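You operate a simulated robot arm through the tools that you are given. There is no shell and no other tool. Be economical: measure what you need, move in short steps, check, and stop when the job is done.

The job below is to be done with a simulated two-armed robot. You get a single attempt, and the scene is never put back.

## Task
Empty the trap basket into the scrap bin and seat it again.
Fine: slide the baffle plate into its slot, close the lid, bin on the rack.

The check looks at the end state, three seconds after you hand in, the way a careful person would. Anything else that was tipped, shoved, dropped, spilled or broken makes it a failure. A push-on lid holds only when it is set on centred and level and pressed home; a screw cap is set on level and turned clockwise until tight.

## Robot
Two 6-joint arms with two-finger grippers on one trunk, on a base that drives. Base frame: it is fixed to the floor where the robot stands at the start and does not move with it; the origin is under the middle of the robot, x ahead of it, y to its left, z up; the surface under the hand at the start is at about z = 85. Lengths are in cm, angles in degrees, forces in N, time in s.
The left shoulder is at the start at [3, 17.8, 118.8], the right one opposite. With the tool pointing down near the work surface each hand reaches from about 58 to 74 cm from the robot's upright axis, wherever it stands, measured 20 degrees to its own side. Places, roughly: drying rack [60, -180, 90]; grease trap [50, 0, 90]; grease trap lid [50, 0, 100]; scrap bin [75, -100, 75]; slot in the grease trap [60, 0, 90]. Payload 2.54 kg a hand.
The tool frame of a hand sits at the grasp point between the pads (the TCP): z along the fingers, y along the line on which they close. The tips reach 3 cm beyond it. Largest opening 11.6 cm; the body of the gripper starts 9.5 cm behind the TCP.
Orientation is told as [roll, pitch, yaw] about the base's x, y, z axes, in that order, counted from this pose: with the fingers straight down and closing along the base's y, the tool's x points along the base's -x, its y along +y and its z along -z.

## Interface
- The arms move only by the tool apply_moves. It takes "left_steps", "right_steps" or both (then of equal length, played together; a hand with none holds still); each is a list of rows, each an object of numbers (a shift or turn left out is 0, a gripper value left out holds the last): "x", "y", "z": the shift along the base's x, y, z in units of 400 mm (1.0 is 400 mm); "rx", "ry", "rz": the turn, a rotation vector about the base's x, y, z in units of 45 degrees (1.0 is 45 degrees); "grip": the finger opening in cm, from 0 to 11.6. In form: [{"x": .., "y": .., "z": .., "rx": .., "ry": .., "rz": .., "grip": ..}, ...]. A call has 1 to 10 rows; each row is the pose to reach, as a shift and turn from the pose commanded when the call began. A call with a number of a shift or a turn outside -1 to 1 is refused whole. Rows are played at 5 a second. More than 5 cm and 8.6 degrees between two rows, or a gripper value outside its range, and nothing of the call is played. A pose out of reach is approached as far as the arm can. The call stops where the force on the tool passes 90 N (or 10 N more than at its start, if that is more) or the arm is blocked; 0.2 s more then pass. The fingers move at their own pace (about 15.3 cm/s each) and stop on an object; they squeeze with about 39 N. The grip force told is the motor's: it shows also when the fingers shut on nothing. Time passes only in rows, and 0.2 s behind the last, so rows that repeat a pose let the fingers close. The reply holds the time, the measured pose of the TCP, the force on the tool along the base axes, the opening and the grip force, in the units named above and with some noise, with the torque about the TCP (base axes, N m) and any sound that the robot's microphone picked up.
- Cameras (640 x 400 px; columns grow to the right, rows downward): "scene" is now at [4.12, -0.36, 190.17]; the picture's right is [-0.06, -1.00, 0.00], its down [-0.82, 0.05, -0.57] and it looks along [0.56, -0.04, -0.82] (base axes); focal length 268 px, centre (320, 200). "left" rides on the left gripper at [6.9, 1.5, -12.2] in its tool frame; the picture's right is [-0.21, 0.98, 0.00], its down [-0.83, -0.18, -0.53] and it looks along [-0.52, -0.11, 0.85] (tool axes); focal length 251 px, centre (320, 200). "right" rides on the right gripper at [6.9, -1.5, -12.2] in its tool frame; the picture's right is [0.21, 0.98, 0.00], its down [-0.83, 0.18, -0.53] and it looks along [-0.52, 0.11, 0.85] (tool axes); focal length 251 px, centre (320, 200). There is no depth. A picture from a camera that has moved, and an enlarged one, comes with that camera's place and axes in the base frame and with its lens.
- snapshot(camera): a new picture of that camera. No time passes.
- move_column(by): slides the trunk up (or, below 0, down) by that many cm; the arms and the scene camera ride with it, the base frame stays. It gives what a move gives, with no picture.
- base_move(legs): drives the robot by 1 to 6 legs, each [ahead, left, turn to the left] in cm, cm and degrees, along the robot's own axes; the way and the turn of a leg run together, so that a leg with both is an arc; at most 150 cm and 180 degrees a leg. The arms and the cameras ride along, it lands a little off, and it stops where it bumps. It gives what a move gives.
- aim_head(pan, tilt): turns the head with the scene camera to pan (to the left, within 143 degrees either way) and tilt (down, from -29 to 69), counted from straight ahead of the robot. It gives what a move gives.
- inspect(camera, box): a new picture of the part [left, top, right, bottom] of that camera's present view, enlarged. No time passes.
- hand_in(): hands the job in; it is judged then, once.

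Work in short steps. Places have to be worked out from the pictures, the camera data and where the tool is seen: move nearer, look again, correct. Check each grasp and each placing, and mend what went wrong. You have 120 turns and 88 pictures in all, those below and enlarged ones among them. Open the grippers and draw the arms clear of the work before you hand the job in, unless the task says otherwise; then end with one line.

The tools are called as name(argument=value, ...) on one line, values as JSON. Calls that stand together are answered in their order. apply_moves: Moves the arms, as the interface text tells. Its arguments: {"type":"object","properties":{"left_steps":{"type":"array"},"right_steps":{"type":"array"}},"required":[]} The other tools are called the same way: move_column (by) slides the trunk up or down; base_move (legs) drives the base; aim_head (pan, tilt) turns the head that bears the scene camera; snapshot (camera) takes a picture; inspect (camera, box) takes an enlarged picture of a part of a camera's view; hand_in () hands the job in.

At the start:

```text
t: 0.0
left_position: [52.49, 21.92, 135.01]
left_tool_rot: [0.0, 0.0, 0.0]
left_contact_force: [-0.2, 0.6, 1.2]
left_wrist_torque: [-0.01, 0.01, 0.02]
left_width: 11.6
left_finger_force: 0.0
right_position: [50.06, -26.97, 140.22]
right_tool_rot: [0.0, 0.0, 0.1]
right_contact_force: [-0.1, 0.2, -0.5]
right_wrist_torque: [0.0, -0.02, 0.03]
right_width: 11.63
right_finger_force: 0.1
trunk travel left (down, up): [-40.0, 14.0]
robot x, y, heading: [-0.51, -0.17, 0.2]
head pan, tilt: [-3.7, 55.5]
```

scene: 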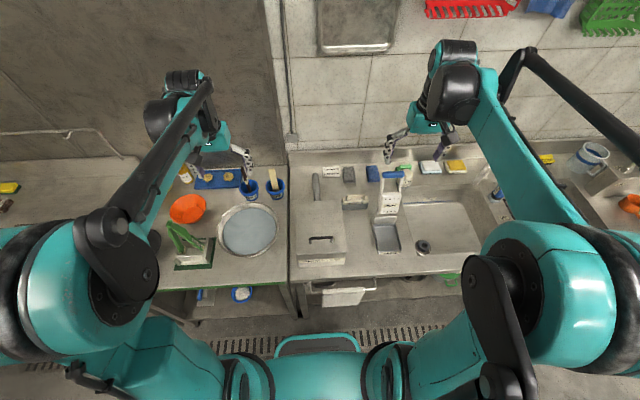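
right: 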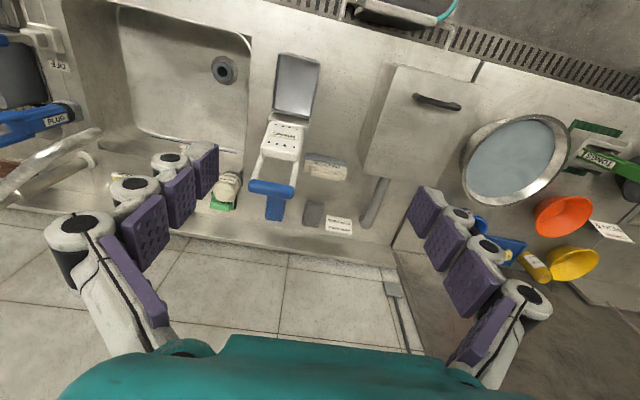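
left: 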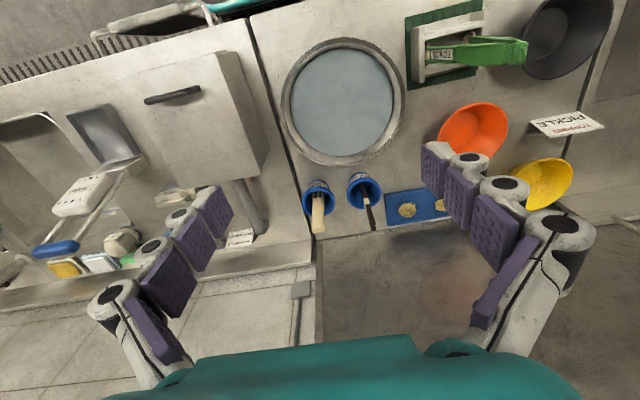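

The grease trap seems to be the lidded box in the middle. I enlarge it and the things beside it to read the labels.

inspect(camera="scene", box=[280, 150, 440, 270])

inspect(camera="right", box=[180, 30, 500, 240])

aim_head(pan=-55, tilt=45)

snapshot(camera="scene")

```text
3.33 times, centred on (360, 210) of scene
camera zoom: at [4.12, -0.36, 190.17], right [-0.06, -1.0, 0.0], down [-0.82, 0.05, -0.57], along [0.56, -0.04, -0.82], focal length 895 px, centre (187, 167)
```

zoom: 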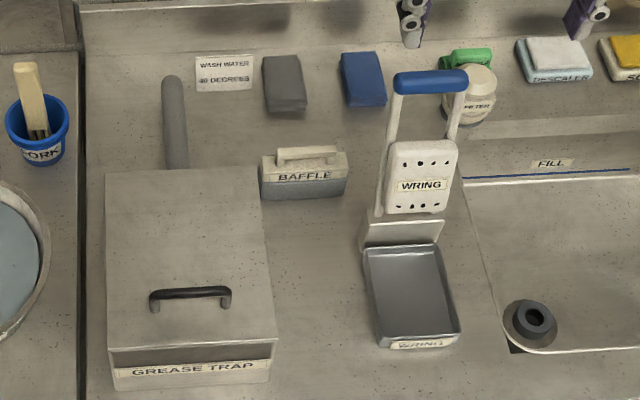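

```text
1.90 times, centred on (340, 135) of right
camera zoom: at [42.99, -28.42, 152.42], right [-0.21, 0.98, 0.0], down [0.83, 0.18, 0.53], along [0.52, 0.11, -0.85], focal length 479 px, centre (282, 324)
```

zoom: 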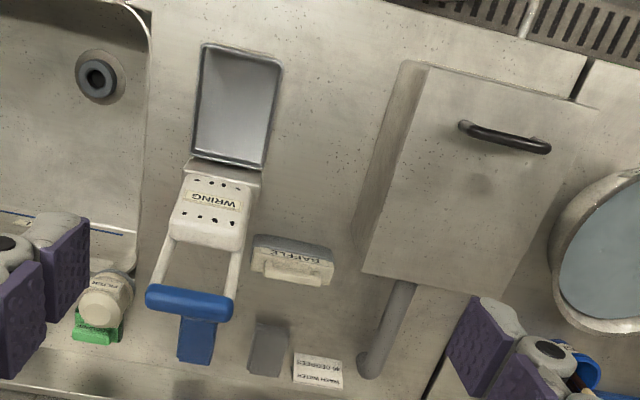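

```text
t: 1.2
left_position: [52.63, 21.85, 134.93]
left_tool_rot: [0.1, 0.0, 0.0]
left_contact_force: [0.0, 1.1, -0.4]
left_wrist_torque: [-0.01, 0.02, -0.04]
left_width: 11.61
left_finger_force: 0.0
right_position: [49.95, -27.06, 140.21]
right_tool_rot: [0.0, 0.0, 0.1]
right_contact_force: [-0.4, -0.3, 0.1]
right_wrist_torque: [-0.03, 0.0, 0.02]
right_width: 11.61
right_finger_force: 0.0
trunk travel left (down, up): [-40.0, 14.0]
robot x, y, heading: [0.02, -0.21, 0.2]
head pan, tilt: [-55.0, 45.0]
```

```text
82 pictures are left
camera scene: at [1.65, -6.56, 191.58], right [-0.82, -0.57, 0.0], down [-0.41, 0.58, -0.71], along [0.41, -0.58, -0.71], focal length 268 px, centre (320, 200)
```

scene: 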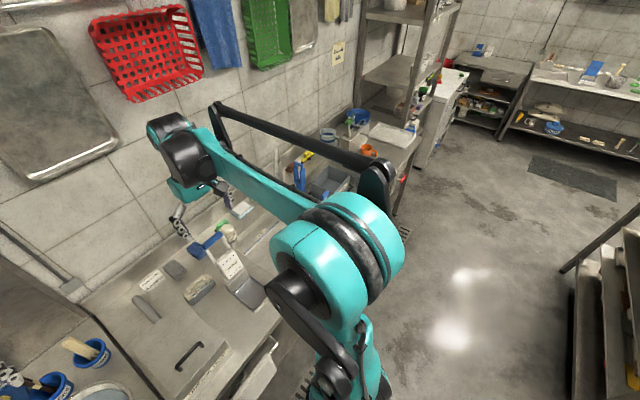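

The right arm hides part of the right side; I enlarge the region of the bin and the rack.

inspect(camera="scene", box=[260, 60, 480, 220])

inspect(camera="scene", box=[60, 200, 300, 400])

```text
2.50 times, centred on (370, 140) of scene
camera zoom: at [1.65, -6.56, 191.58], right [-0.82, -0.57, 0.0], down [-0.41, 0.58, -0.71], along [0.41, -0.58, -0.71], focal length 671 px, centre (195, 350)
```

zoom: 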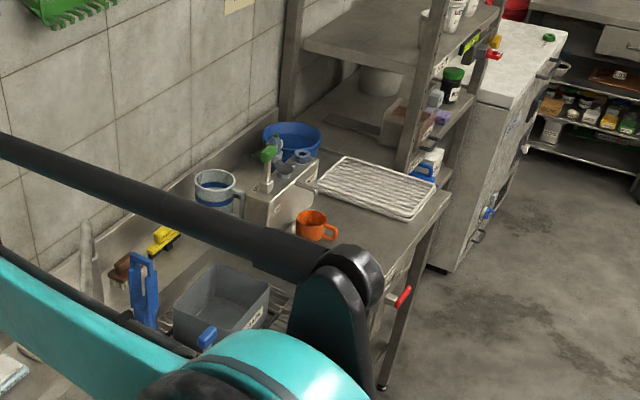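

```text
2.00 times, centred on (180, 300) of scene
camera zoom: at [1.65, -6.56, 191.58], right [-0.82, -0.57, 0.0], down [-0.41, 0.58, -0.71], along [0.41, -0.58, -0.71], focal length 537 px, centre (600, 0)
```

zoom: 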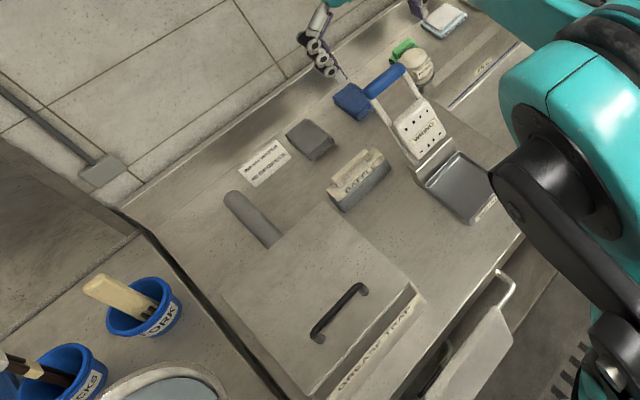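

Lid handle bar (running along y) is near [47.7,-4,100], too near for the hand; lid spans x 43–67. I back up and shift left so the right hand can work over it, then look.

base_move(legs=[[-15, 14, 0]])

aim_head(pan=-10, tilt=50)

snapshot(camera="scene")

snapshot(camera="right")

```text
t: 2.8
left_position: [37.93, 35.59, 135.16]
left_tool_rot: [0.1, 0.1, -0.1]
left_contact_force: [0.5, 0.3, -0.6]
left_wrist_torque: [0.01, -0.04, 0.0]
left_width: 11.59
left_finger_force: 0.1
right_position: [35.11, -13.16, 140.11]
right_tool_rot: [0.0, 0.0, 0.2]
right_contact_force: [-0.6, -0.8, 0.1]
right_wrist_torque: [-0.03, 0.02, 0.0]
right_width: 11.62
right_finger_force: 0.2
trunk travel left (down, up): [-40.0, 14.0]
robot x, y, heading: [-14.67, 13.54, 0.2]
head pan, tilt: [-55.0, 45.0]
```

```text
t: 3.9
left_position: [37.81, 35.62, 135.17]
left_tool_rot: [0.0, 0.0, 0.0]
left_contact_force: [0.9, 0.3, 1.3]
left_wrist_torque: [-0.01, -0.03, 0.01]
left_width: 11.6
left_finger_force: 0.1
right_position: [35.13, -13.23, 140.28]
right_tool_rot: [0.0, 0.0, 0.1]
right_contact_force: [0.2, 0.1, -0.8]
right_wrist_torque: [0.0, 0.01, -0.01]
right_width: 11.61
right_finger_force: 0.0
trunk travel left (down, up): [-40.0, 14.0]
robot x, y, heading: [-14.85, 14.12, 0.2]
head pan, tilt: [-10.0, 50.0]
```

```text
79 pictures are left
camera scene: at [-10.24, 12.56, 190.89], right [-0.17, -0.98, 0.0], down [-0.75, 0.13, -0.64], along [0.63, -0.11, -0.77], focal length 268 px, centre (320, 200)
```

scene: 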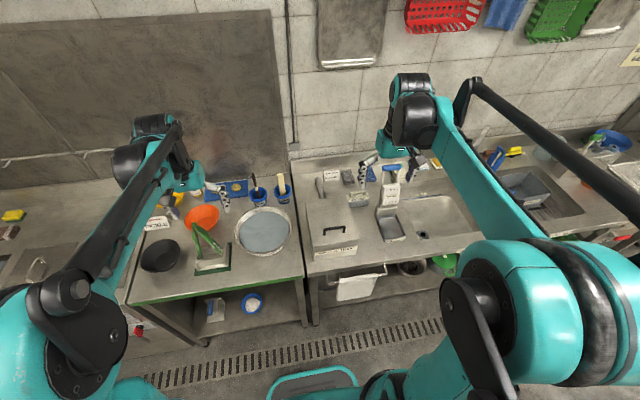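

```text
78 pictures are left
camera right: at [28.22, -14.59, 152.43], right [-0.22, 0.98, 0.0], down [0.83, 0.18, 0.53], along [0.52, 0.11, -0.85], focal length 251 px, centre (320, 200)
```

right: 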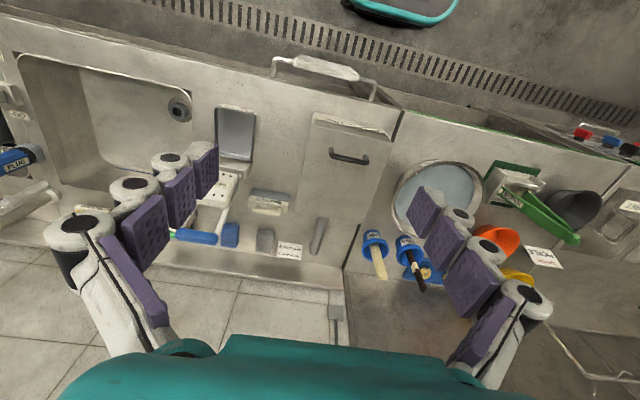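

Right hand's path is free; I bring it over the handle at about z=116 while turning the fingers towards closing along x.

apply_moves(right_steps=[{"x": 0.05, "y": 0.04, "z": -0.1, "rz": 0.16}, {"x": 0.1, "y": 0.08, "z": -0.2, "rz": 0.33}, {"x": 0.15, "y": 0.12, "z": -0.3, "rz": 0.5}, {"x": 0.2, "y": 0.16, "z": -0.4, "rz": 0.67}, {"x": 0.25, "y": 0.19, "z": -0.5, "rz": 0.84}, {"x": 0.315, "y": 0.23, "z": -0.6, "rz": 1.0}])

apply_moves(right_steps=[{"rz": 0.16}, {"rz": 0.33}, {"rz": 0.5}, {"rz": 0.67}, {"rz": 0.84}, {"rz": 1.0}])

snapshot(camera="right")

```text
refused: row 6 steps farther than a row can; nothing moved
```

```text
t: 5.3
left_position: [37.91, 35.65, 135.13]
left_tool_rot: [0.0, 0.0, 0.0]
left_contact_force: [0.1, -0.1, 0.2]
left_wrist_torque: [0.01, 0.03, 0.01]
left_width: 11.59
left_finger_force: 0.1
right_position: [35.28, -13.08, 140.14]
right_tool_rot: [0.0, 0.1, 45.3]
right_contact_force: [0.4, -0.1, 0.5]
right_wrist_torque: [-0.01, 0.03, -0.02]
right_width: 11.6
right_finger_force: 0.1
trunk travel left (down, up): [-40.0, 14.0]
robot x, y, heading: [-14.45, 13.67, 0.3]
head pan, tilt: [-10.0, 50.0]
```

```text
77 pictures are left
camera right: at [31.42, -19.01, 152.38], right [-0.84, 0.54, 0.0], down [0.45, 0.71, 0.53], along [0.29, 0.45, -0.85], focal length 251 px, centre (320, 200)
```

right: 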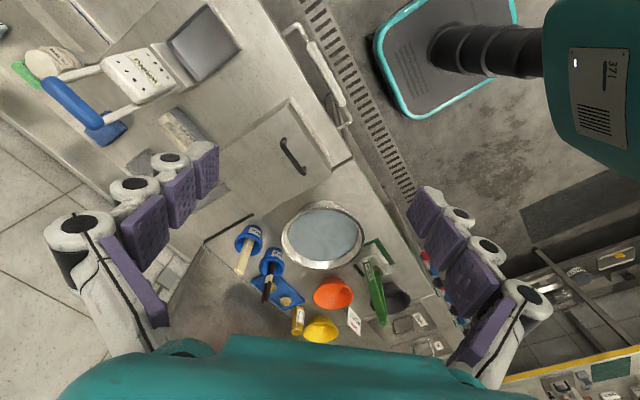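

Turned 45°; I now do the other half of the turn and the travel to above the handle.

apply_moves(right_steps=[{"x": 0.05, "y": 0.04, "z": -0.08, "rz": 0.15}, {"x": 0.1, "y": 0.08, "z": -0.16, "rz": 0.3}, {"x": 0.15, "y": 0.12, "z": -0.24, "rz": 0.45}, {"x": 0.2, "y": 0.15, "z": -0.32, "rz": 0.6}, {"x": 0.25, "y": 0.18, "z": -0.4, "rz": 0.75}, {"x": 0.28, "y": 0.2, "z": -0.48, "rz": 0.9}, {"x": 0.31, "y": 0.225, "z": -0.55, "rz": 1.0}])

snapshot(camera="right")

inspect(camera="scene", box=[260, 150, 440, 280])

```text
t: 6.9
left_position: [37.89, 35.59, 134.94]
left_tool_rot: [0.0, 0.1, 0.0]
left_contact_force: [0.5, -0.2, 0.1]
left_wrist_torque: [0.01, 0.04, -0.02]
left_width: 11.61
left_finger_force: 0.1
right_position: [47.54, -3.99, 118.09]
right_tool_rot: [0.1, 0.0, 90.1]
right_contact_force: [0.8, -0.4, -0.5]
right_wrist_torque: [0.0, 0.05, 0.03]
right_width: 11.61
right_finger_force: 0.1
trunk travel left (down, up): [-40.0, 14.0]
robot x, y, heading: [-14.66, 13.97, 0.1]
head pan, tilt: [-10.0, 50.0]
```

```text
76 pictures are left
camera right: at [49.09, -10.81, 130.27], right [-0.98, -0.22, 0.0], down [-0.18, 0.83, 0.53], along [-0.12, 0.52, -0.85], focal length 251 px, centre (320, 200)
```

right: 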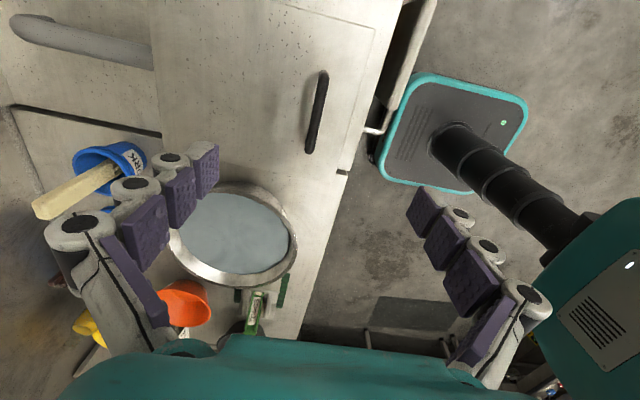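

```text
3.08 times, centred on (350, 215) of scene
camera zoom: at [-9.99, 12.56, 190.88], right [-0.17, -0.98, 0.0], down [-0.76, 0.13, -0.64], along [0.63, -0.11, -0.77], focal length 826 px, centre (228, 154)
```

zoom: 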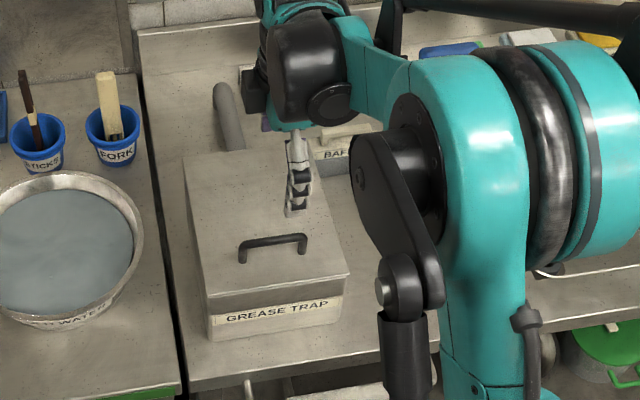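

The handle is confirmed at about [47.8,-4,100]. I descend over it with fingers partly open and close.

apply_moves(right_steps=[{"z": -0.1, "x": 0.005, "grip": 5}, {"z": -0.2, "x": 0.005}, {"z": -0.3, "x": 0.005}, {"z": -0.37, "x": 0.005}, {"z": -0.42, "x": 0.005}, {"z": -0.42, "x": 0.005, "grip": 0}, {"z": -0.42, "x": 0.005}, {"z": -0.42, "x": 0.005}])

inspect(camera="scene", box=[260, 150, 440, 280])

```text
t: 8.7
left_position: [38.06, 35.54, 134.97]
left_tool_rot: [0.1, 0.1, 0.2]
left_contact_force: [-0.7, -0.9, -0.5]
left_wrist_torque: [-0.04, 0.01, -0.01]
left_width: 11.62
left_finger_force: 0.0
right_position: [47.89, -4.2, 101.44]
right_tool_rot: [0.0, 0.1, 89.9]
right_contact_force: [15.7, -1.1, 8.4]
right_wrist_torque: [0.05, 0.04, -0.03]
right_width: 1.03
right_finger_force: 36.0
trunk travel left (down, up): [-40.0, 14.0]
robot x, y, heading: [-14.9, 14.02, 0.2]
head pan, tilt: [-10.0, 50.0]
```

```text
3.08 times, centred on (350, 215) of scene
camera zoom: at [-9.99, 12.53, 190.89], right [-0.17, -0.98, 0.0], down [-0.76, 0.13, -0.64], along [0.63, -0.11, -0.77], focal length 826 px, centre (228, 154)
```

zoom: 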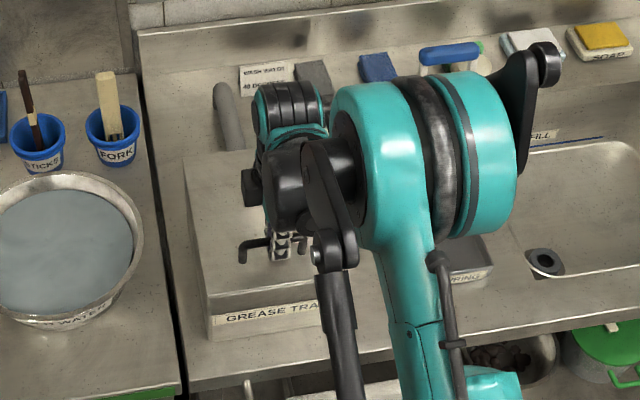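

The bar is held (opening 1.0). I lift 1.5 cm to feel whether the lid hinges or comes free.

apply_moves(right_steps=[{"z": 0.01}, {"z": 0.02}, {"z": 0.03}, {"z": 0.04}, {"z": 0.04}])

inspect(camera="scene", box=[260, 150, 440, 280])

```text
t: 9.9
left_position: [38.38, 35.59, 134.87]
left_tool_rot: [0.0, 0.2, 0.1]
left_contact_force: [-0.1, 0.9, -0.3]
left_wrist_torque: [0.01, 0.0, -0.01]
left_width: 11.57
left_finger_force: 0.0
right_position: [48.37, -4.22, 102.75]
right_tool_rot: [0.0, -0.1, 90.0]
right_contact_force: [27.3, 0.2, -9.4]
right_wrist_torque: [0.03, 0.04, -0.03]
right_width: 0.99
right_finger_force: 36.6
trunk travel left (down, up): [-40.0, 14.0]
robot x, y, heading: [-14.42, 13.74, -0.2]
head pan, tilt: [-10.0, 50.0]
```

```text
3.08 times, centred on (350, 215) of scene
camera zoom: at [-9.57, 12.53, 190.87], right [-0.17, -0.98, 0.0], down [-0.76, 0.13, -0.64], along [0.63, -0.11, -0.77], focal length 826 px, centre (228, 154)
```

zoom: 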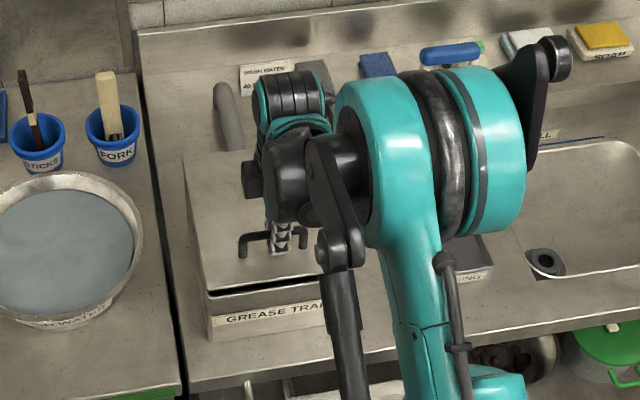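

The lid is hinged at the back (about x=66, z=97). I carry the bar along an arc, letting it pivot in the fingers, up to about 45°.

apply_moves(right_steps=[{"x": 0.022, "z": 0.037}, {"x": 0.036, "z": 0.075}, {"x": 0.054, "z": 0.11}, {"x": 0.075, "z": 0.144}, {"x": 0.098, "z": 0.176}, {"x": 0.125, "z": 0.206}, {"x": 0.152, "z": 0.234}, {"x": 0.184, "z": 0.259}])

inspect(camera="scene", box=[260, 150, 440, 280])

```text
t: 11.7
left_position: [37.98, 35.75, 134.99]
left_tool_rot: [0.0, 0.1, 0.0]
left_contact_force: [-0.8, -0.2, 0.0]
left_wrist_torque: [-0.02, -0.01, -0.04]
left_width: 11.61
left_finger_force: 0.1
right_position: [55.05, -4.12, 113.44]
right_tool_rot: [0.2, 0.1, 89.9]
right_contact_force: [0.3, 3.0, -4.7]
right_wrist_torque: [-0.02, 0.05, -0.05]
right_width: 1.02
right_finger_force: 35.8
trunk travel left (down, up): [-40.0, 14.0]
robot x, y, heading: [-14.51, 13.74, -0.2]
head pan, tilt: [-10.0, 50.0]
```

```text
3.08 times, centred on (350, 215) of scene
camera zoom: at [-10.11, 12.57, 190.89], right [-0.17, -0.98, 0.0], down [-0.76, 0.13, -0.64], along [0.63, -0.11, -0.77], focal length 826 px, centre (228, 154)
```

zoom: 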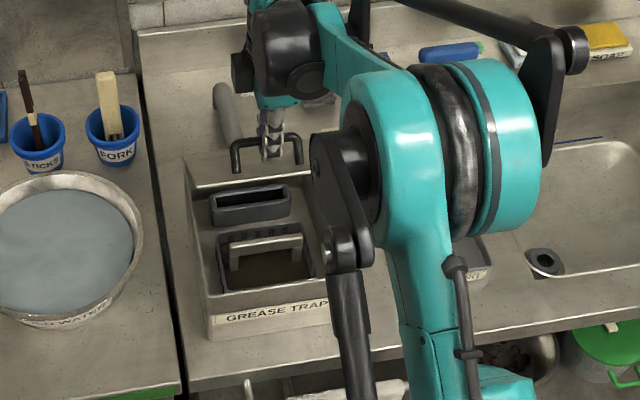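

The lid is up 45° with little force; inside are the basket (with handle) and the slot. I continue the arc towards 95°.

apply_moves(right_steps=[{"x": 0.033, "z": 0.022}, {"x": 0.068, "z": 0.04}, {"x": 0.104, "z": 0.057}, {"x": 0.141, "z": 0.07}, {"x": 0.18, "z": 0.079}, {"x": 0.219, "z": 0.085}, {"x": 0.26, "z": 0.0875}, {"x": 0.299, "z": 0.0875}, {"x": 0.338, "z": 0.083}, {"x": 0.376, "z": 0.075}])

snapshot(camera="scene")

```text
t: 13.9
left_position: [37.41, 35.57, 135.27]
left_tool_rot: [0.0, -0.1, 0.0]
left_contact_force: [1.0, 1.0, 0.9]
left_wrist_torque: [0.01, -0.03, 0.05]
left_width: 11.61
left_finger_force: 0.0
right_position: [65.78, -4.21, 117.14]
right_tool_rot: [-0.4, 0.0, 90.0]
right_contact_force: [-2.1, -6.6, 28.3]
right_wrist_torque: [-0.02, -0.01, 0.02]
right_width: 0.96
right_finger_force: 36.5
right hand out of reach, approached as far as the arm can: row 8, 9, 10
trunk travel left (down, up): [-40.0, 14.0]
robot x, y, heading: [-14.63, 13.61, 0.0]
head pan, tilt: [-10.0, 50.0]
```

```text
71 pictures are left
camera scene: at [-10.7, 12.5, 190.91], right [-0.17, -0.98, 0.0], down [-0.75, 0.13, -0.64], along [0.64, -0.11, -0.76], focal length 268 px, centre (320, 200)
```

scene: 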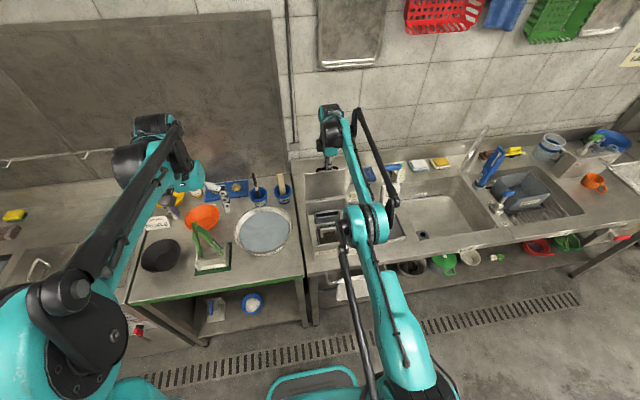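

The arm ran out of reach with the lid at about 80°. I drive ahead 5 cm, which carries the lid farther over.

base_move(legs=[[5, 0, 0]])

inspect(camera="scene", box=[260, 130, 440, 280])

```text
t: 14.8
left_position: [42.93, 35.52, 134.95]
left_tool_rot: [0.1, 0.1, 0.1]
left_contact_force: [-0.3, 0.2, -0.8]
left_wrist_torque: [0.0, 0.08, 0.0]
left_width: 11.58
left_finger_force: 0.0
right_position: [71.09, -4.31, 116.76]
right_tool_rot: [0.0, 0.0, 90.1]
right_contact_force: [-2.5, -5.9, -1.2]
right_wrist_torque: [0.36, 0.19, 0.01]
right_width: 1.01
right_finger_force: 36.0
trunk travel left (down, up): [-40.0, 14.0]
robot x, y, heading: [-10.04, 14.13, 0.1]
head pan, tilt: [-10.0, 50.0]
```

```text
2.67 times, centred on (350, 205) of scene
camera zoom: at [-5.02, 12.38, 190.85], right [-0.17, -0.99, 0.0], down [-0.76, 0.13, -0.64], along [0.63, -0.11, -0.77], focal length 716 px, centre (240, 187)
```

zoom: 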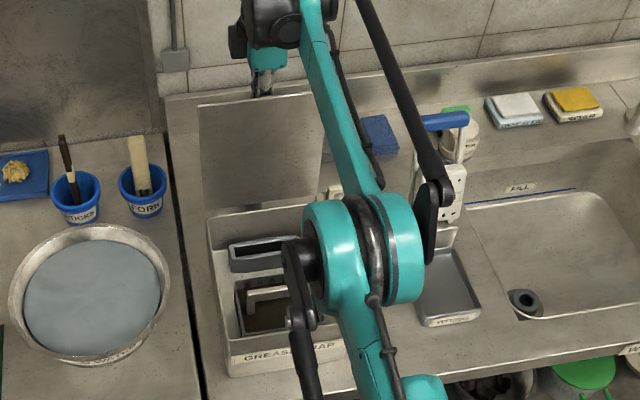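

The lid is past vertical. I ease it back a few cm more to find its stop.

apply_moves(right_steps=[{"x": 0.02, "z": -0.006}, {"x": 0.04, "z": -0.013}, {"x": 0.06, "z": -0.022}, {"x": 0.08, "z": -0.033}])

```text
t: 15.8
left_position: [42.54, 35.73, 135.22]
left_tool_rot: [0.0, -0.2, 0.0]
left_contact_force: [-0.1, 0.0, -0.3]
left_wrist_torque: [0.0, 0.01, 0.03]
left_width: 11.59
left_finger_force: 0.1
right_position: [70.93, -4.15, 115.9]
right_tool_rot: [-0.4, -0.1, 90.1]
right_contact_force: [5.0, -1.8, 29.4]
right_wrist_torque: [0.01, 0.06, -0.1]
right_width: 1.0
right_finger_force: 35.7
right hand out of reach, approached as far as the arm can: row 1, 2, 3, 4
trunk travel left (down, up): [-40.0, 14.0]
robot x, y, heading: [-9.76, 13.87, 0.2]
head pan, tilt: [-10.0, 50.0]
```

Reach again is the limit; drive ahead 4 cm.

base_move(legs=[[4, 0, 0]])

inspect(camera="scene", box=[260, 130, 440, 280])

```text
t: 16.7
left_position: [47.13, 35.71, 134.98]
left_tool_rot: [0.0, 0.2, 0.0]
left_contact_force: [1.2, 0.3, -0.7]
left_wrist_torque: [0.04, 0.07, 0.01]
left_width: 11.58
left_finger_force: 0.1
right_position: [75.2, -4.23, 115.57]
right_tool_rot: [0.1, 0.0, 90.0]
right_contact_force: [-23.1, 1.1, -20.6]
right_wrist_torque: [0.48, 2.56, 0.09]
right_width: 1.06
right_finger_force: 36.3
trunk travel left (down, up): [-40.0, 14.0]
robot x, y, heading: [-5.62, 13.84, 0.2]
head pan, tilt: [-10.0, 50.0]
```

```text
2.67 times, centred on (350, 205) of scene
camera zoom: at [-1.03, 12.52, 190.9], right [-0.17, -0.98, 0.0], down [-0.76, 0.13, -0.64], along [0.63, -0.11, -0.77], focal length 716 px, centre (240, 187)
```

zoom: 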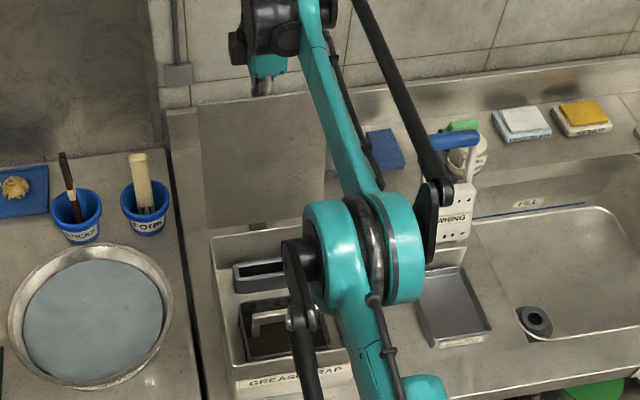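

Forces show the lid has reached its stop (about 110° open). I release the bar and go up clear.

apply_moves(right_steps=[{"grip": 2.6}, {"grip": 2.6}, {"z": 0.05}, {"z": 0.12}, {"z": 0.24}, {"z": 0.3, "x": -0.1}, {"z": 0.34, "x": -0.2}])

inspect(camera="scene", box=[260, 130, 440, 280])

```text
t: 18.3
left_position: [46.73, 35.65, 135.19]
left_tool_rot: [0.0, -0.1, 0.1]
left_contact_force: [-0.4, 0.3, 0.6]
left_wrist_torque: [0.01, -0.04, 0.01]
left_width: 11.61
left_finger_force: 0.1
right_position: [66.85, -4.32, 129.64]
right_tool_rot: [-0.1, 0.1, 90.1]
right_contact_force: [-0.4, -0.6, -0.9]
right_wrist_torque: [-0.06, -0.04, 0.02]
right_width: 2.6
right_finger_force: 0.1
right hand out of reach, approached as far as the arm can: row 4, 5
trunk travel left (down, up): [-40.0, 14.0]
robot x, y, heading: [-5.9, 14.02, -0.1]
head pan, tilt: [-10.0, 50.0]
```

```text
2.67 times, centred on (350, 205) of scene
camera zoom: at [-1.57, 12.58, 190.9], right [-0.17, -0.98, 0.0], down [-0.75, 0.13, -0.64], along [0.63, -0.11, -0.76], focal length 716 px, centre (240, 187)
```

zoom: 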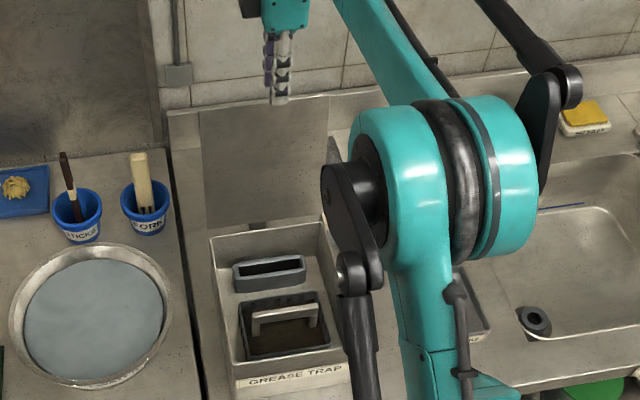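

The lid stays open by itself. The basket's handle bar lies near [51.4,-3.6]; I back up 9 cm and bring the hand over it to look.

base_move(legs=[[-9, 0, 0]])

apply_moves(right_steps=[{"x": -0.05, "z": -0.1, "grip": 6}, {"x": -0.1, "z": -0.2}, {"x": -0.16, "z": -0.28}, {"x": -0.16, "z": -0.33}])

snapshot(camera="right")

inspect(camera="scene", box=[280, 160, 380, 260])

```text
t: 19.4
left_position: [37.97, 35.58, 135.21]
left_tool_rot: [0.1, 0.0, 0.0]
left_contact_force: [-0.6, -0.6, -0.2]
left_wrist_torque: [-0.01, -0.03, 0.01]
left_width: 11.59
left_finger_force: 0.1
right_position: [58.25, -4.26, 129.53]
right_tool_rot: [0.0, 0.1, 90.1]
right_contact_force: [-0.3, 0.0, -0.7]
right_wrist_torque: [0.0, 0.0, 0.01]
right_width: 2.63
right_finger_force: 0.1
trunk travel left (down, up): [-40.0, 14.0]
robot x, y, heading: [-14.67, 13.83, 0.0]
head pan, tilt: [-10.0, 50.0]
```

```text
t: 20.4
left_position: [38.38, 35.75, 134.98]
left_tool_rot: [0.0, 0.1, 0.1]
left_contact_force: [0.0, 0.4, -1.0]
left_wrist_torque: [0.0, 0.07, 0.0]
left_width: 11.6
left_finger_force: 0.1
right_position: [52.13, -4.2, 116.06]
right_tool_rot: [0.2, 0.0, 90.1]
right_contact_force: [1.6, -0.4, 0.9]
right_wrist_torque: [0.03, 0.01, 0.04]
right_width: 6.0
right_finger_force: 0.0
trunk travel left (down, up): [-40.0, 14.0]
robot x, y, heading: [-14.42, 13.89, 0.3]
head pan, tilt: [-10.0, 50.0]
```

```text
67 pictures are left
camera right: at [53.54, -11.03, 128.3], right [-0.98, -0.22, 0.0], down [-0.18, 0.83, 0.53], along [-0.12, 0.52, -0.85], focal length 251 px, centre (320, 200)
```

right: 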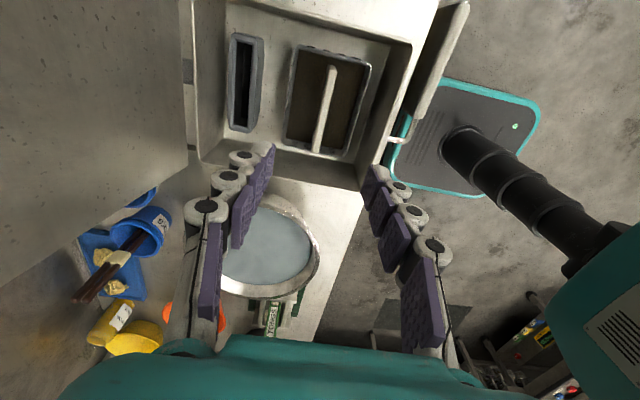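

```text
4.00 times, centred on (330, 210) of scene
camera zoom: at [-9.72, 12.52, 190.88], right [-0.17, -0.98, 0.0], down [-0.76, 0.13, -0.64], along [0.63, -0.11, -0.77], focal length 1074 px, centre (280, 160)
```

zoom: 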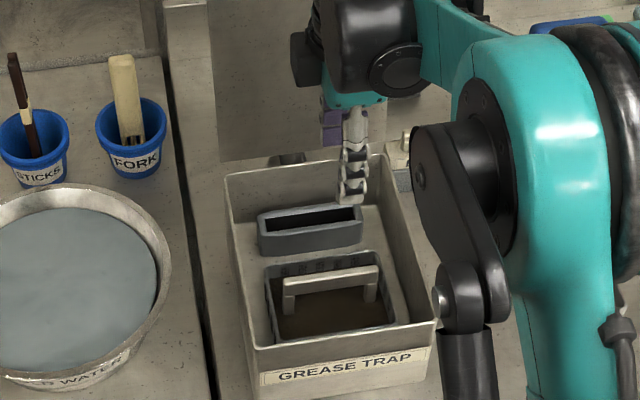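

Both views put the bar's top at about [51.2,-4,95]. I descend around it with a 4.5 cm opening and close.

apply_moves(right_steps=[{"x": -0.01, "z": -0.1, "grip": 4.5}, {"x": -0.022, "z": -0.2}, {"x": -0.022, "z": -0.3}, {"x": -0.022, "z": -0.4}, {"x": -0.022, "z": -0.47}, {"x": -0.022, "z": -0.53}, {"x": -0.022, "z": -0.53, "grip": 0}, {"x": -0.022, "z": -0.53}, {"x": -0.022, "z": -0.53}])

inspect(camera="scene", box=[280, 160, 380, 260])

```text
t: 22.4
left_position: [38.07, 35.74, 135.02]
left_tool_rot: [-0.1, 0.0, 0.1]
left_contact_force: [-0.7, 0.6, -0.8]
left_wrist_torque: [-0.05, -0.01, -0.02]
left_width: 11.6
left_finger_force: 0.0
right_position: [51.33, -4.11, 95.06]
right_tool_rot: [0.1, 0.0, 90.2]
right_contact_force: [-0.1, 0.4, 0.6]
right_wrist_torque: [-0.06, -0.02, 0.02]
right_width: 0.86
right_finger_force: 36.4
trunk travel left (down, up): [-40.0, 14.0]
robot x, y, heading: [-14.55, 14.29, 0.2]
head pan, tilt: [-10.0, 50.0]
```

```text
4.00 times, centred on (330, 210) of scene
camera zoom: at [-9.88, 12.53, 190.88], right [-0.17, -0.98, 0.0], down [-0.75, 0.13, -0.64], along [0.63, -0.11, -0.77], focal length 1074 px, centre (280, 160)
```

zoom: 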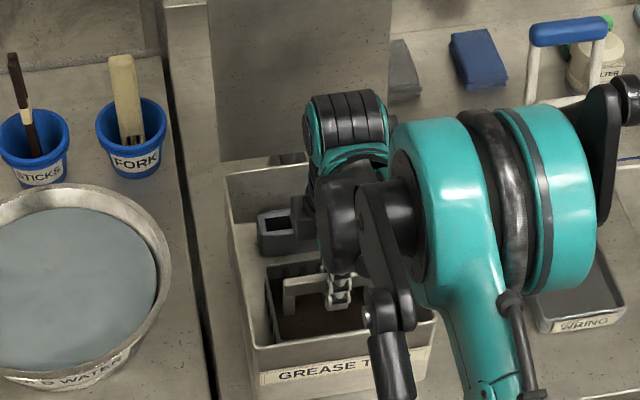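

The bar is held (opening 0.86). I lift straight up 12 cm and check.

apply_moves(right_steps=[{"z": 0.02}, {"z": 0.05}, {"z": 0.09}, {"z": 0.14}, {"z": 0.2}, {"z": 0.26}, {"z": 0.32}, {"z": 0.38}, {"z": 0.38}])

inspect(camera="scene", box=[280, 130, 400, 250])

snapshot(camera="left")

```text
t: 24.4
left_position: [38.23, 35.64, 135.02]
left_tool_rot: [0.0, 0.1, 0.2]
left_contact_force: [0.4, 0.2, 0.9]
left_wrist_torque: [-0.03, 0.06, -0.02]
left_width: 11.57
left_finger_force: 0.0
right_position: [51.05, -4.2, 110.05]
right_tool_rot: [0.1, -0.1, 90.1]
right_contact_force: [0.4, -0.7, -4.5]
right_wrist_torque: [-0.03, 0.02, 0.01]
right_width: 0.89
right_finger_force: 36.4
trunk travel left (down, up): [-40.0, 14.0]
robot x, y, heading: [-14.88, 13.97, -0.1]
head pan, tilt: [-10.0, 50.0]
```

```text
3.33 times, centred on (340, 190) of scene
camera zoom: at [-9.82, 12.51, 190.88], right [-0.17, -0.98, 0.0], down [-0.76, 0.13, -0.64], along [0.63, -0.11, -0.77], focal length 895 px, centre (253, 233)
```

zoom: 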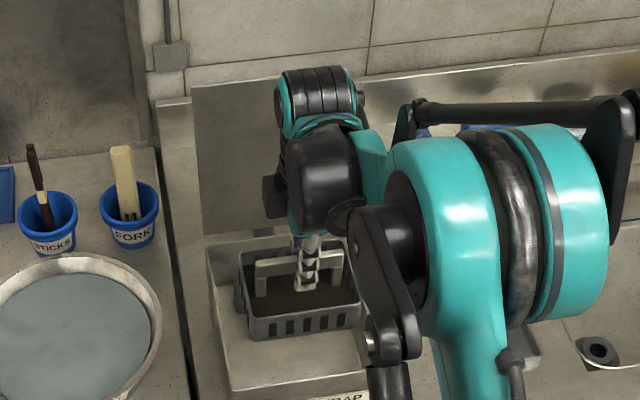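

```text
63 pictures are left
camera left: at [31.4, 37.19, 147.13], right [0.21, 0.98, 0.0], down [0.83, -0.18, 0.53], along [0.52, -0.11, -0.85], focal length 251 px, centre (320, 200)
```

left: 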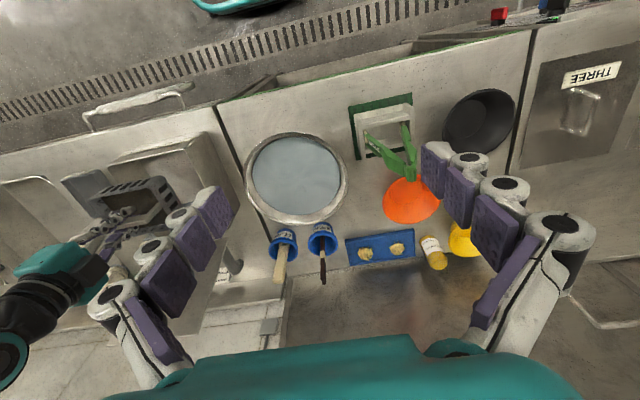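

The basket (about 0.45 kg) hangs level. I raise it to about z=128 and drive right in two legs towards the bin.

apply_moves(right_steps=[{"z": 0.1}, {"z": 0.2}, {"z": 0.3}, {"z": 0.4}, {"z": 0.45}])

base_move(legs=[[0, -45, 0], [0, -35, 0]])

aim_head(pan=-20, tilt=45)

snapshot(camera="scene")

```text
t: 25.6
left_position: [38.19, 35.58, 134.94]
left_tool_rot: [0.0, 0.0, 0.2]
left_contact_force: [0.4, -0.1, 0.0]
left_wrist_torque: [0.04, -0.01, 0.0]
left_width: 11.6
left_finger_force: 0.0
right_position: [51.22, -4.29, 128.22]
right_tool_rot: [0.1, 0.0, 90.1]
right_contact_force: [0.5, -1.4, -4.1]
right_wrist_torque: [0.02, -0.03, 0.06]
right_width: 0.84
right_finger_force: 37.1
trunk travel left (down, up): [-40.0, 14.0]
robot x, y, heading: [-14.62, 13.58, -0.0]
head pan, tilt: [-10.0, 50.0]
```

```text
t: 30.2
left_position: [38.44, -43.79, 135.02]
left_tool_rot: [0.0, 0.0, -0.1]
left_contact_force: [0.4, -0.4, -0.2]
left_wrist_torque: [-0.01, 0.01, 0.0]
left_width: 11.61
left_finger_force: 0.0
right_position: [51.41, -83.68, 128.14]
right_tool_rot: [0.1, 0.0, 89.9]
right_contact_force: [0.8, 0.5, -4.2]
right_wrist_torque: [0.01, -0.02, 0.01]
right_width: 0.87
right_finger_force: 36.3
trunk travel left (down, up): [-40.0, 14.0]
robot x, y, heading: [-14.4, -65.42, -0.1]
head pan, tilt: [-10.0, 50.0]
```

```text
t: 30.9
left_position: [38.48, -43.72, 135.06]
left_tool_rot: [0.0, 0.1, 0.0]
left_contact_force: [0.6, -0.2, -0.2]
left_wrist_torque: [0.02, -0.02, -0.01]
left_width: 11.59
left_finger_force: 0.0
right_position: [51.5, -83.69, 128.18]
right_tool_rot: [0.0, 0.0, 90.0]
right_contact_force: [-0.6, 0.5, -3.6]
right_wrist_torque: [-0.01, -0.01, -0.02]
right_width: 0.85
right_finger_force: 36.3
trunk travel left (down, up): [-40.0, 14.0]
robot x, y, heading: [-14.44, -65.37, 0.0]
head pan, tilt: [-20.0, 45.0]
```

```text
62 pictures are left
camera scene: at [-9.59, -68.19, 191.57], right [-0.34, -0.94, 0.0], down [-0.66, 0.24, -0.71], along [0.66, -0.24, -0.71], focal length 268 px, centre (320, 200)
```

scene: 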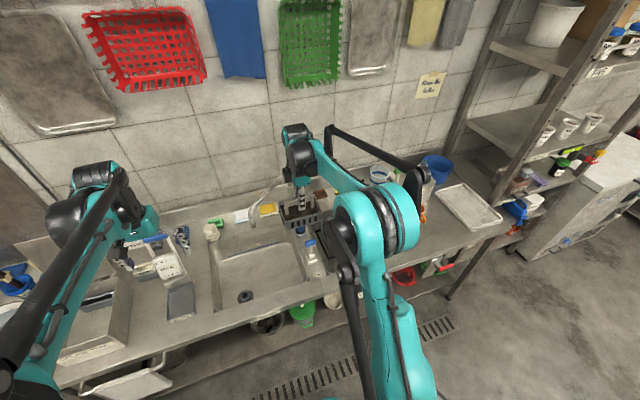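

The arm hides the bin; I enlarge that part and look through the right gripper camera.

inspect(camera="scene", box=[230, 150, 430, 280])

snapshot(camera="right")

```text
3.08 times, centred on (330, 215) of scene
camera zoom: at [-9.59, -68.19, 191.57], right [-0.34, -0.94, 0.0], down [-0.66, 0.24, -0.71], along [0.66, -0.24, -0.71], focal length 826 px, centre (289, 154)
```

zoom: 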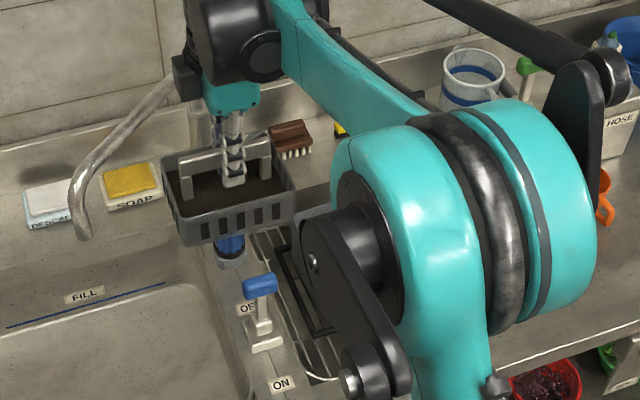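

```text
60 pictures are left
camera right: at [52.87, -90.56, 140.39], right [-0.98, -0.21, 0.0], down [-0.18, 0.83, 0.53], along [-0.11, 0.52, -0.85], focal length 251 px, centre (320, 200)
```

right: 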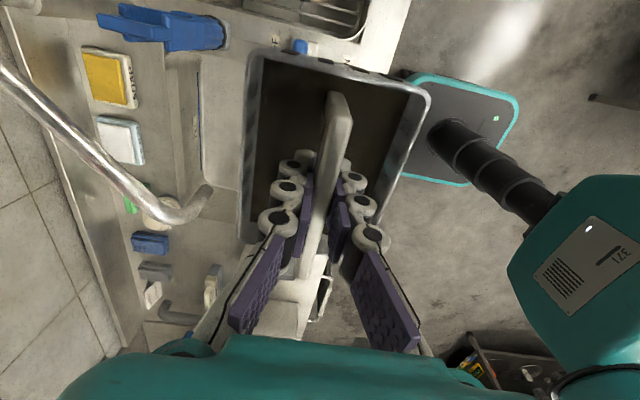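

To see the bin past the arm I drive 30 cm farther right, so it lies between the arms.

base_move(legs=[[0, -32, 0]])

aim_head(pan=-5, tilt=50)

snapshot(camera="scene")

snapshot(camera="right")

```text
t: 33.0
left_position: [38.29, -75.9, 135.2]
left_tool_rot: [0.0, 0.0, 0.1]
left_contact_force: [-0.3, 1.6, 0.4]
left_wrist_torque: [0.01, 0.0, 0.03]
left_width: 11.61
left_finger_force: 0.1
right_position: [51.61, -115.81, 128.08]
right_tool_rot: [0.1, 0.0, 90.4]
right_contact_force: [0.2, 0.1, -3.9]
right_wrist_torque: [-0.05, -0.03, 0.03]
right_width: 0.87
right_finger_force: 36.5
trunk travel left (down, up): [-40.0, 14.0]
robot x, y, heading: [-14.26, -97.87, 0.4]
head pan, tilt: [-20.0, 45.0]
```

```text
t: 33.8
left_position: [38.34, -75.87, 135.1]
left_tool_rot: [0.0, 0.0, 0.2]
left_contact_force: [1.1, 0.5, 0.7]
left_wrist_torque: [0.01, 0.03, -0.02]
left_width: 11.59
left_finger_force: 0.2
right_position: [51.51, -115.74, 128.22]
right_tool_rot: [0.1, 0.0, 90.3]
right_contact_force: [-0.7, -0.1, -4.9]
right_wrist_torque: [-0.05, -0.01, 0.0]
right_width: 0.86
right_finger_force: 36.3
trunk travel left (down, up): [-40.0, 14.0]
robot x, y, heading: [-13.98, -98.06, 0.4]
head pan, tilt: [-5.0, 50.0]
```

```text
59 pictures are left
camera scene: at [-9.51, -98.53, 190.89], right [-0.08, -1.0, 0.0], down [-0.76, 0.06, -0.64], along [0.64, -0.05, -0.77], focal length 268 px, centre (320, 200)
```

scene: 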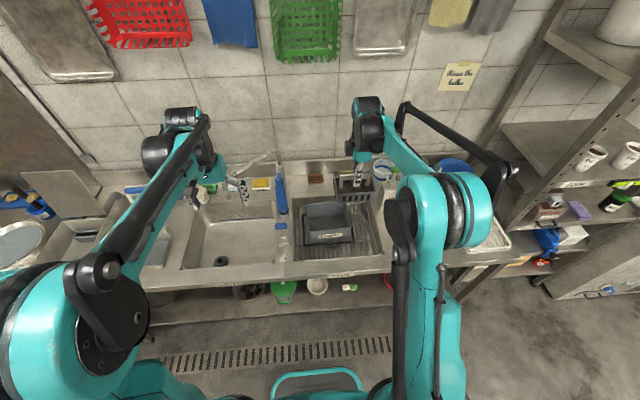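

```text
58 pictures are left
camera right: at [53.05, -122.65, 140.4], right [-0.98, -0.22, 0.0], down [-0.18, 0.82, 0.53], along [-0.12, 0.52, -0.85], focal length 251 px, centre (320, 200)
```

right: 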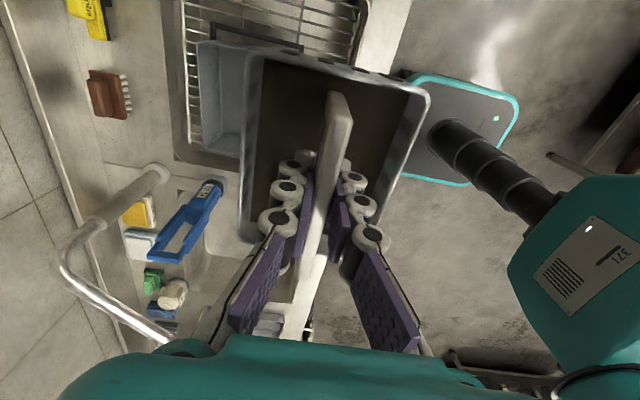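

inspect(camera="scene", box=[250, 140, 410, 280])

```text
2.86 times, centred on (330, 210) of scene
camera zoom: at [-9.51, -98.53, 190.89], right [-0.08, -1.0, 0.0], down [-0.76, 0.06, -0.64], along [0.64, -0.05, -0.77], focal length 767 px, centre (291, 171)
```

zoom: 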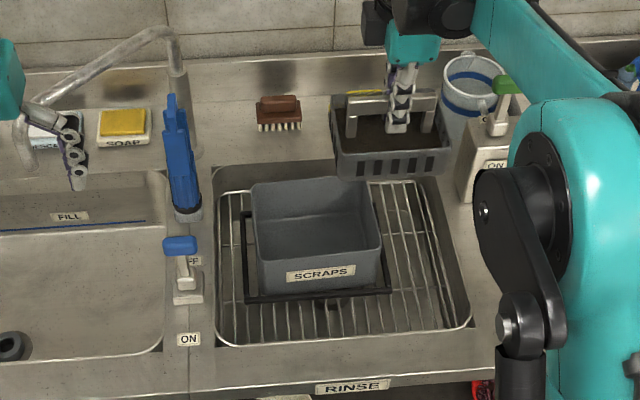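

The bin labelled SCRAPS opens over about x 60–76, y -98..-119, rim near z=85. To pour I turn the hand back to yaw 0 (bar along x), then pitch it so the fingers point ahead and up; first the yaw.

apply_moves(right_steps=[{"rz": -0.16}, {"rz": -0.33}, {"rz": -0.5}, {"rz": -0.67}, {"rz": -0.84}, {"rz": -1.0}])

apply_moves(right_steps=[{"rz": -0.16}, {"rz": -0.33}, {"rz": -0.5}, {"rz": -0.67}, {"rz": -0.84}, {"rz": -1.0}])

inspect(camera="scene", box=[250, 120, 450, 280])

snapshot(camera="right")

```text
t: 35.2
left_position: [38.43, -75.99, 135.1]
left_tool_rot: [-0.1, -0.1, 0.2]
left_contact_force: [-0.4, -0.2, -0.6]
left_wrist_torque: [0.0, -0.04, -0.05]
left_width: 11.61
left_finger_force: 0.2
right_position: [51.56, -115.7, 128.17]
right_tool_rot: [0.2, 0.0, 45.1]
right_contact_force: [-0.4, -0.3, -3.8]
right_wrist_torque: [-0.02, 0.01, -0.01]
right_width: 0.86
right_finger_force: 36.3
trunk travel left (down, up): [-40.0, 14.0]
robot x, y, heading: [-14.5, -97.69, 0.2]
head pan, tilt: [-5.0, 50.0]
```

```text
t: 36.6
left_position: [38.45, -75.91, 135.03]
left_tool_rot: [0.1, 0.1, 0.2]
left_contact_force: [0.9, 0.9, 0.6]
left_wrist_torque: [-0.01, 0.02, 0.03]
left_width: 11.61
left_finger_force: 0.1
right_position: [51.59, -115.73, 128.23]
right_tool_rot: [0.0, 0.0, 0.1]
right_contact_force: [0.3, -1.0, -4.1]
right_wrist_torque: [0.0, -0.02, 0.01]
right_width: 0.87
right_finger_force: 36.4
trunk travel left (down, up): [-40.0, 14.0]
robot x, y, heading: [-14.36, -97.73, 0.4]
head pan, tilt: [-5.0, 50.0]
```

```text
2.50 times, centred on (350, 200) of scene
camera zoom: at [-9.52, -98.5, 190.88], right [-0.08, -1.0, 0.0], down [-0.76, 0.06, -0.64], along [0.64, -0.05, -0.77], focal length 671 px, centre (245, 200)
```

zoom: 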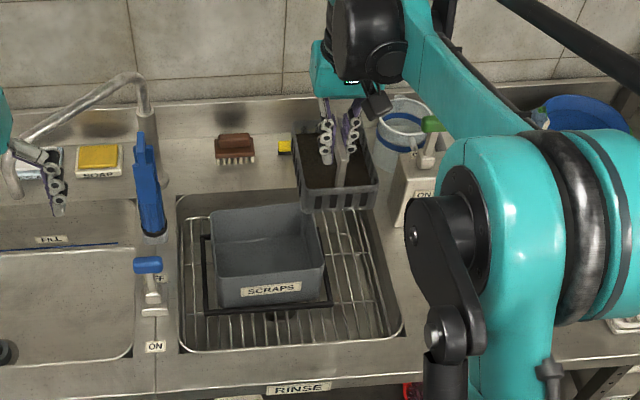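

```text
55 pictures are left
camera right: at [44.6, -117.26, 140.4], right [-0.22, 0.98, 0.0], down [0.83, 0.18, 0.53], along [0.52, 0.12, -0.85], focal length 251 px, centre (320, 200)
```

right: 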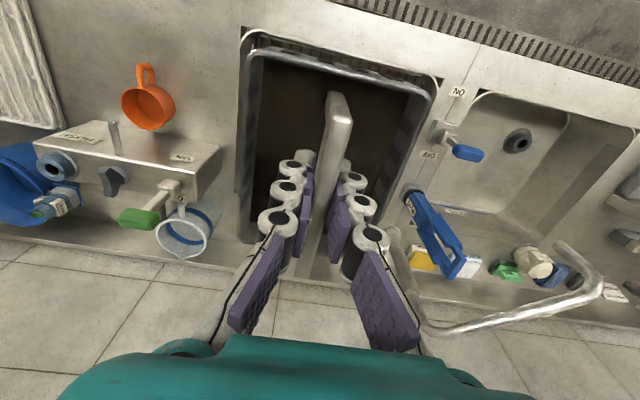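

The bar is a flat strip, so it should hold in tilt. I place the base so the basket comes over the bin's middle line (y≈-109), then move ahead and begin the tilt.

base_move(legs=[[6, 7, 0]])

apply_moves(right_steps=[{"x": 0.05, "z": -0.06}, {"x": 0.1, "z": -0.12}, {"x": 0.15, "z": -0.18}, {"x": 0.2, "z": -0.25, "ry": -0.15}, {"x": 0.2, "z": -0.3, "ry": -0.33}, {"x": 0.2, "z": -0.3, "ry": -0.5}, {"x": 0.2, "z": -0.3, "ry": -0.67}, {"x": 0.2, "z": -0.3, "ry": -0.84}, {"x": 0.2, "z": -0.3, "ry": -1.0}])

inspect(camera="scene", box=[250, 120, 450, 280])

```text
t: 37.7
left_position: [44.45, -68.83, 135.12]
left_tool_rot: [0.0, 0.0, 0.3]
left_contact_force: [0.1, -0.3, 0.2]
left_wrist_torque: [-0.03, 0.04, 0.0]
left_width: 11.6
left_finger_force: 0.1
right_position: [57.64, -108.72, 128.17]
right_tool_rot: [0.0, 0.0, 0.2]
right_contact_force: [0.8, 0.5, -4.5]
right_wrist_torque: [-0.02, 0.03, -0.02]
right_width: 0.86
right_finger_force: 36.2
trunk travel left (down, up): [-40.0, 14.0]
robot x, y, heading: [-8.11, -90.98, 0.3]
head pan, tilt: [-5.0, 50.0]
```

```text
t: 39.7
left_position: [44.41, -68.9, 135.03]
left_tool_rot: [0.0, 0.0, 0.3]
left_contact_force: [0.5, -0.4, -0.6]
left_wrist_torque: [0.02, -0.01, -0.02]
left_width: 11.61
left_finger_force: 0.1
right_position: [65.65, -108.84, 116.29]
right_tool_rot: [-0.2, -45.0, 0.3]
right_contact_force: [-0.1, -0.6, -2.9]
right_wrist_torque: [0.01, 0.13, 0.01]
right_width: 0.85
right_finger_force: 36.3
trunk travel left (down, up): [-40.0, 14.0]
robot x, y, heading: [-8.22, -90.91, 0.3]
head pan, tilt: [-5.0, 50.0]
```

```text
2.50 times, centred on (350, 200) of scene
camera zoom: at [-3.54, -91.54, 190.88], right [-0.08, -1.0, 0.0], down [-0.76, 0.06, -0.64], along [0.64, -0.05, -0.77], focal length 671 px, centre (245, 200)
```

zoom: 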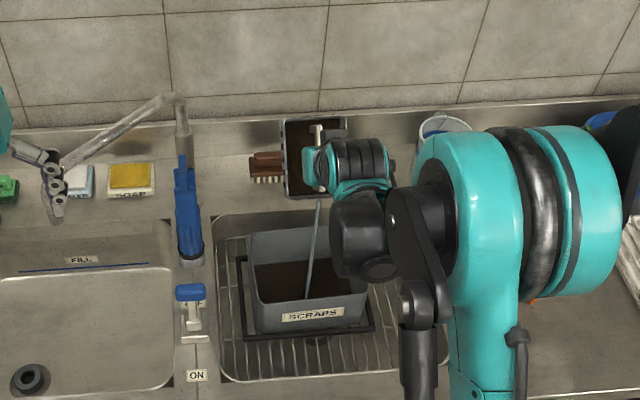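

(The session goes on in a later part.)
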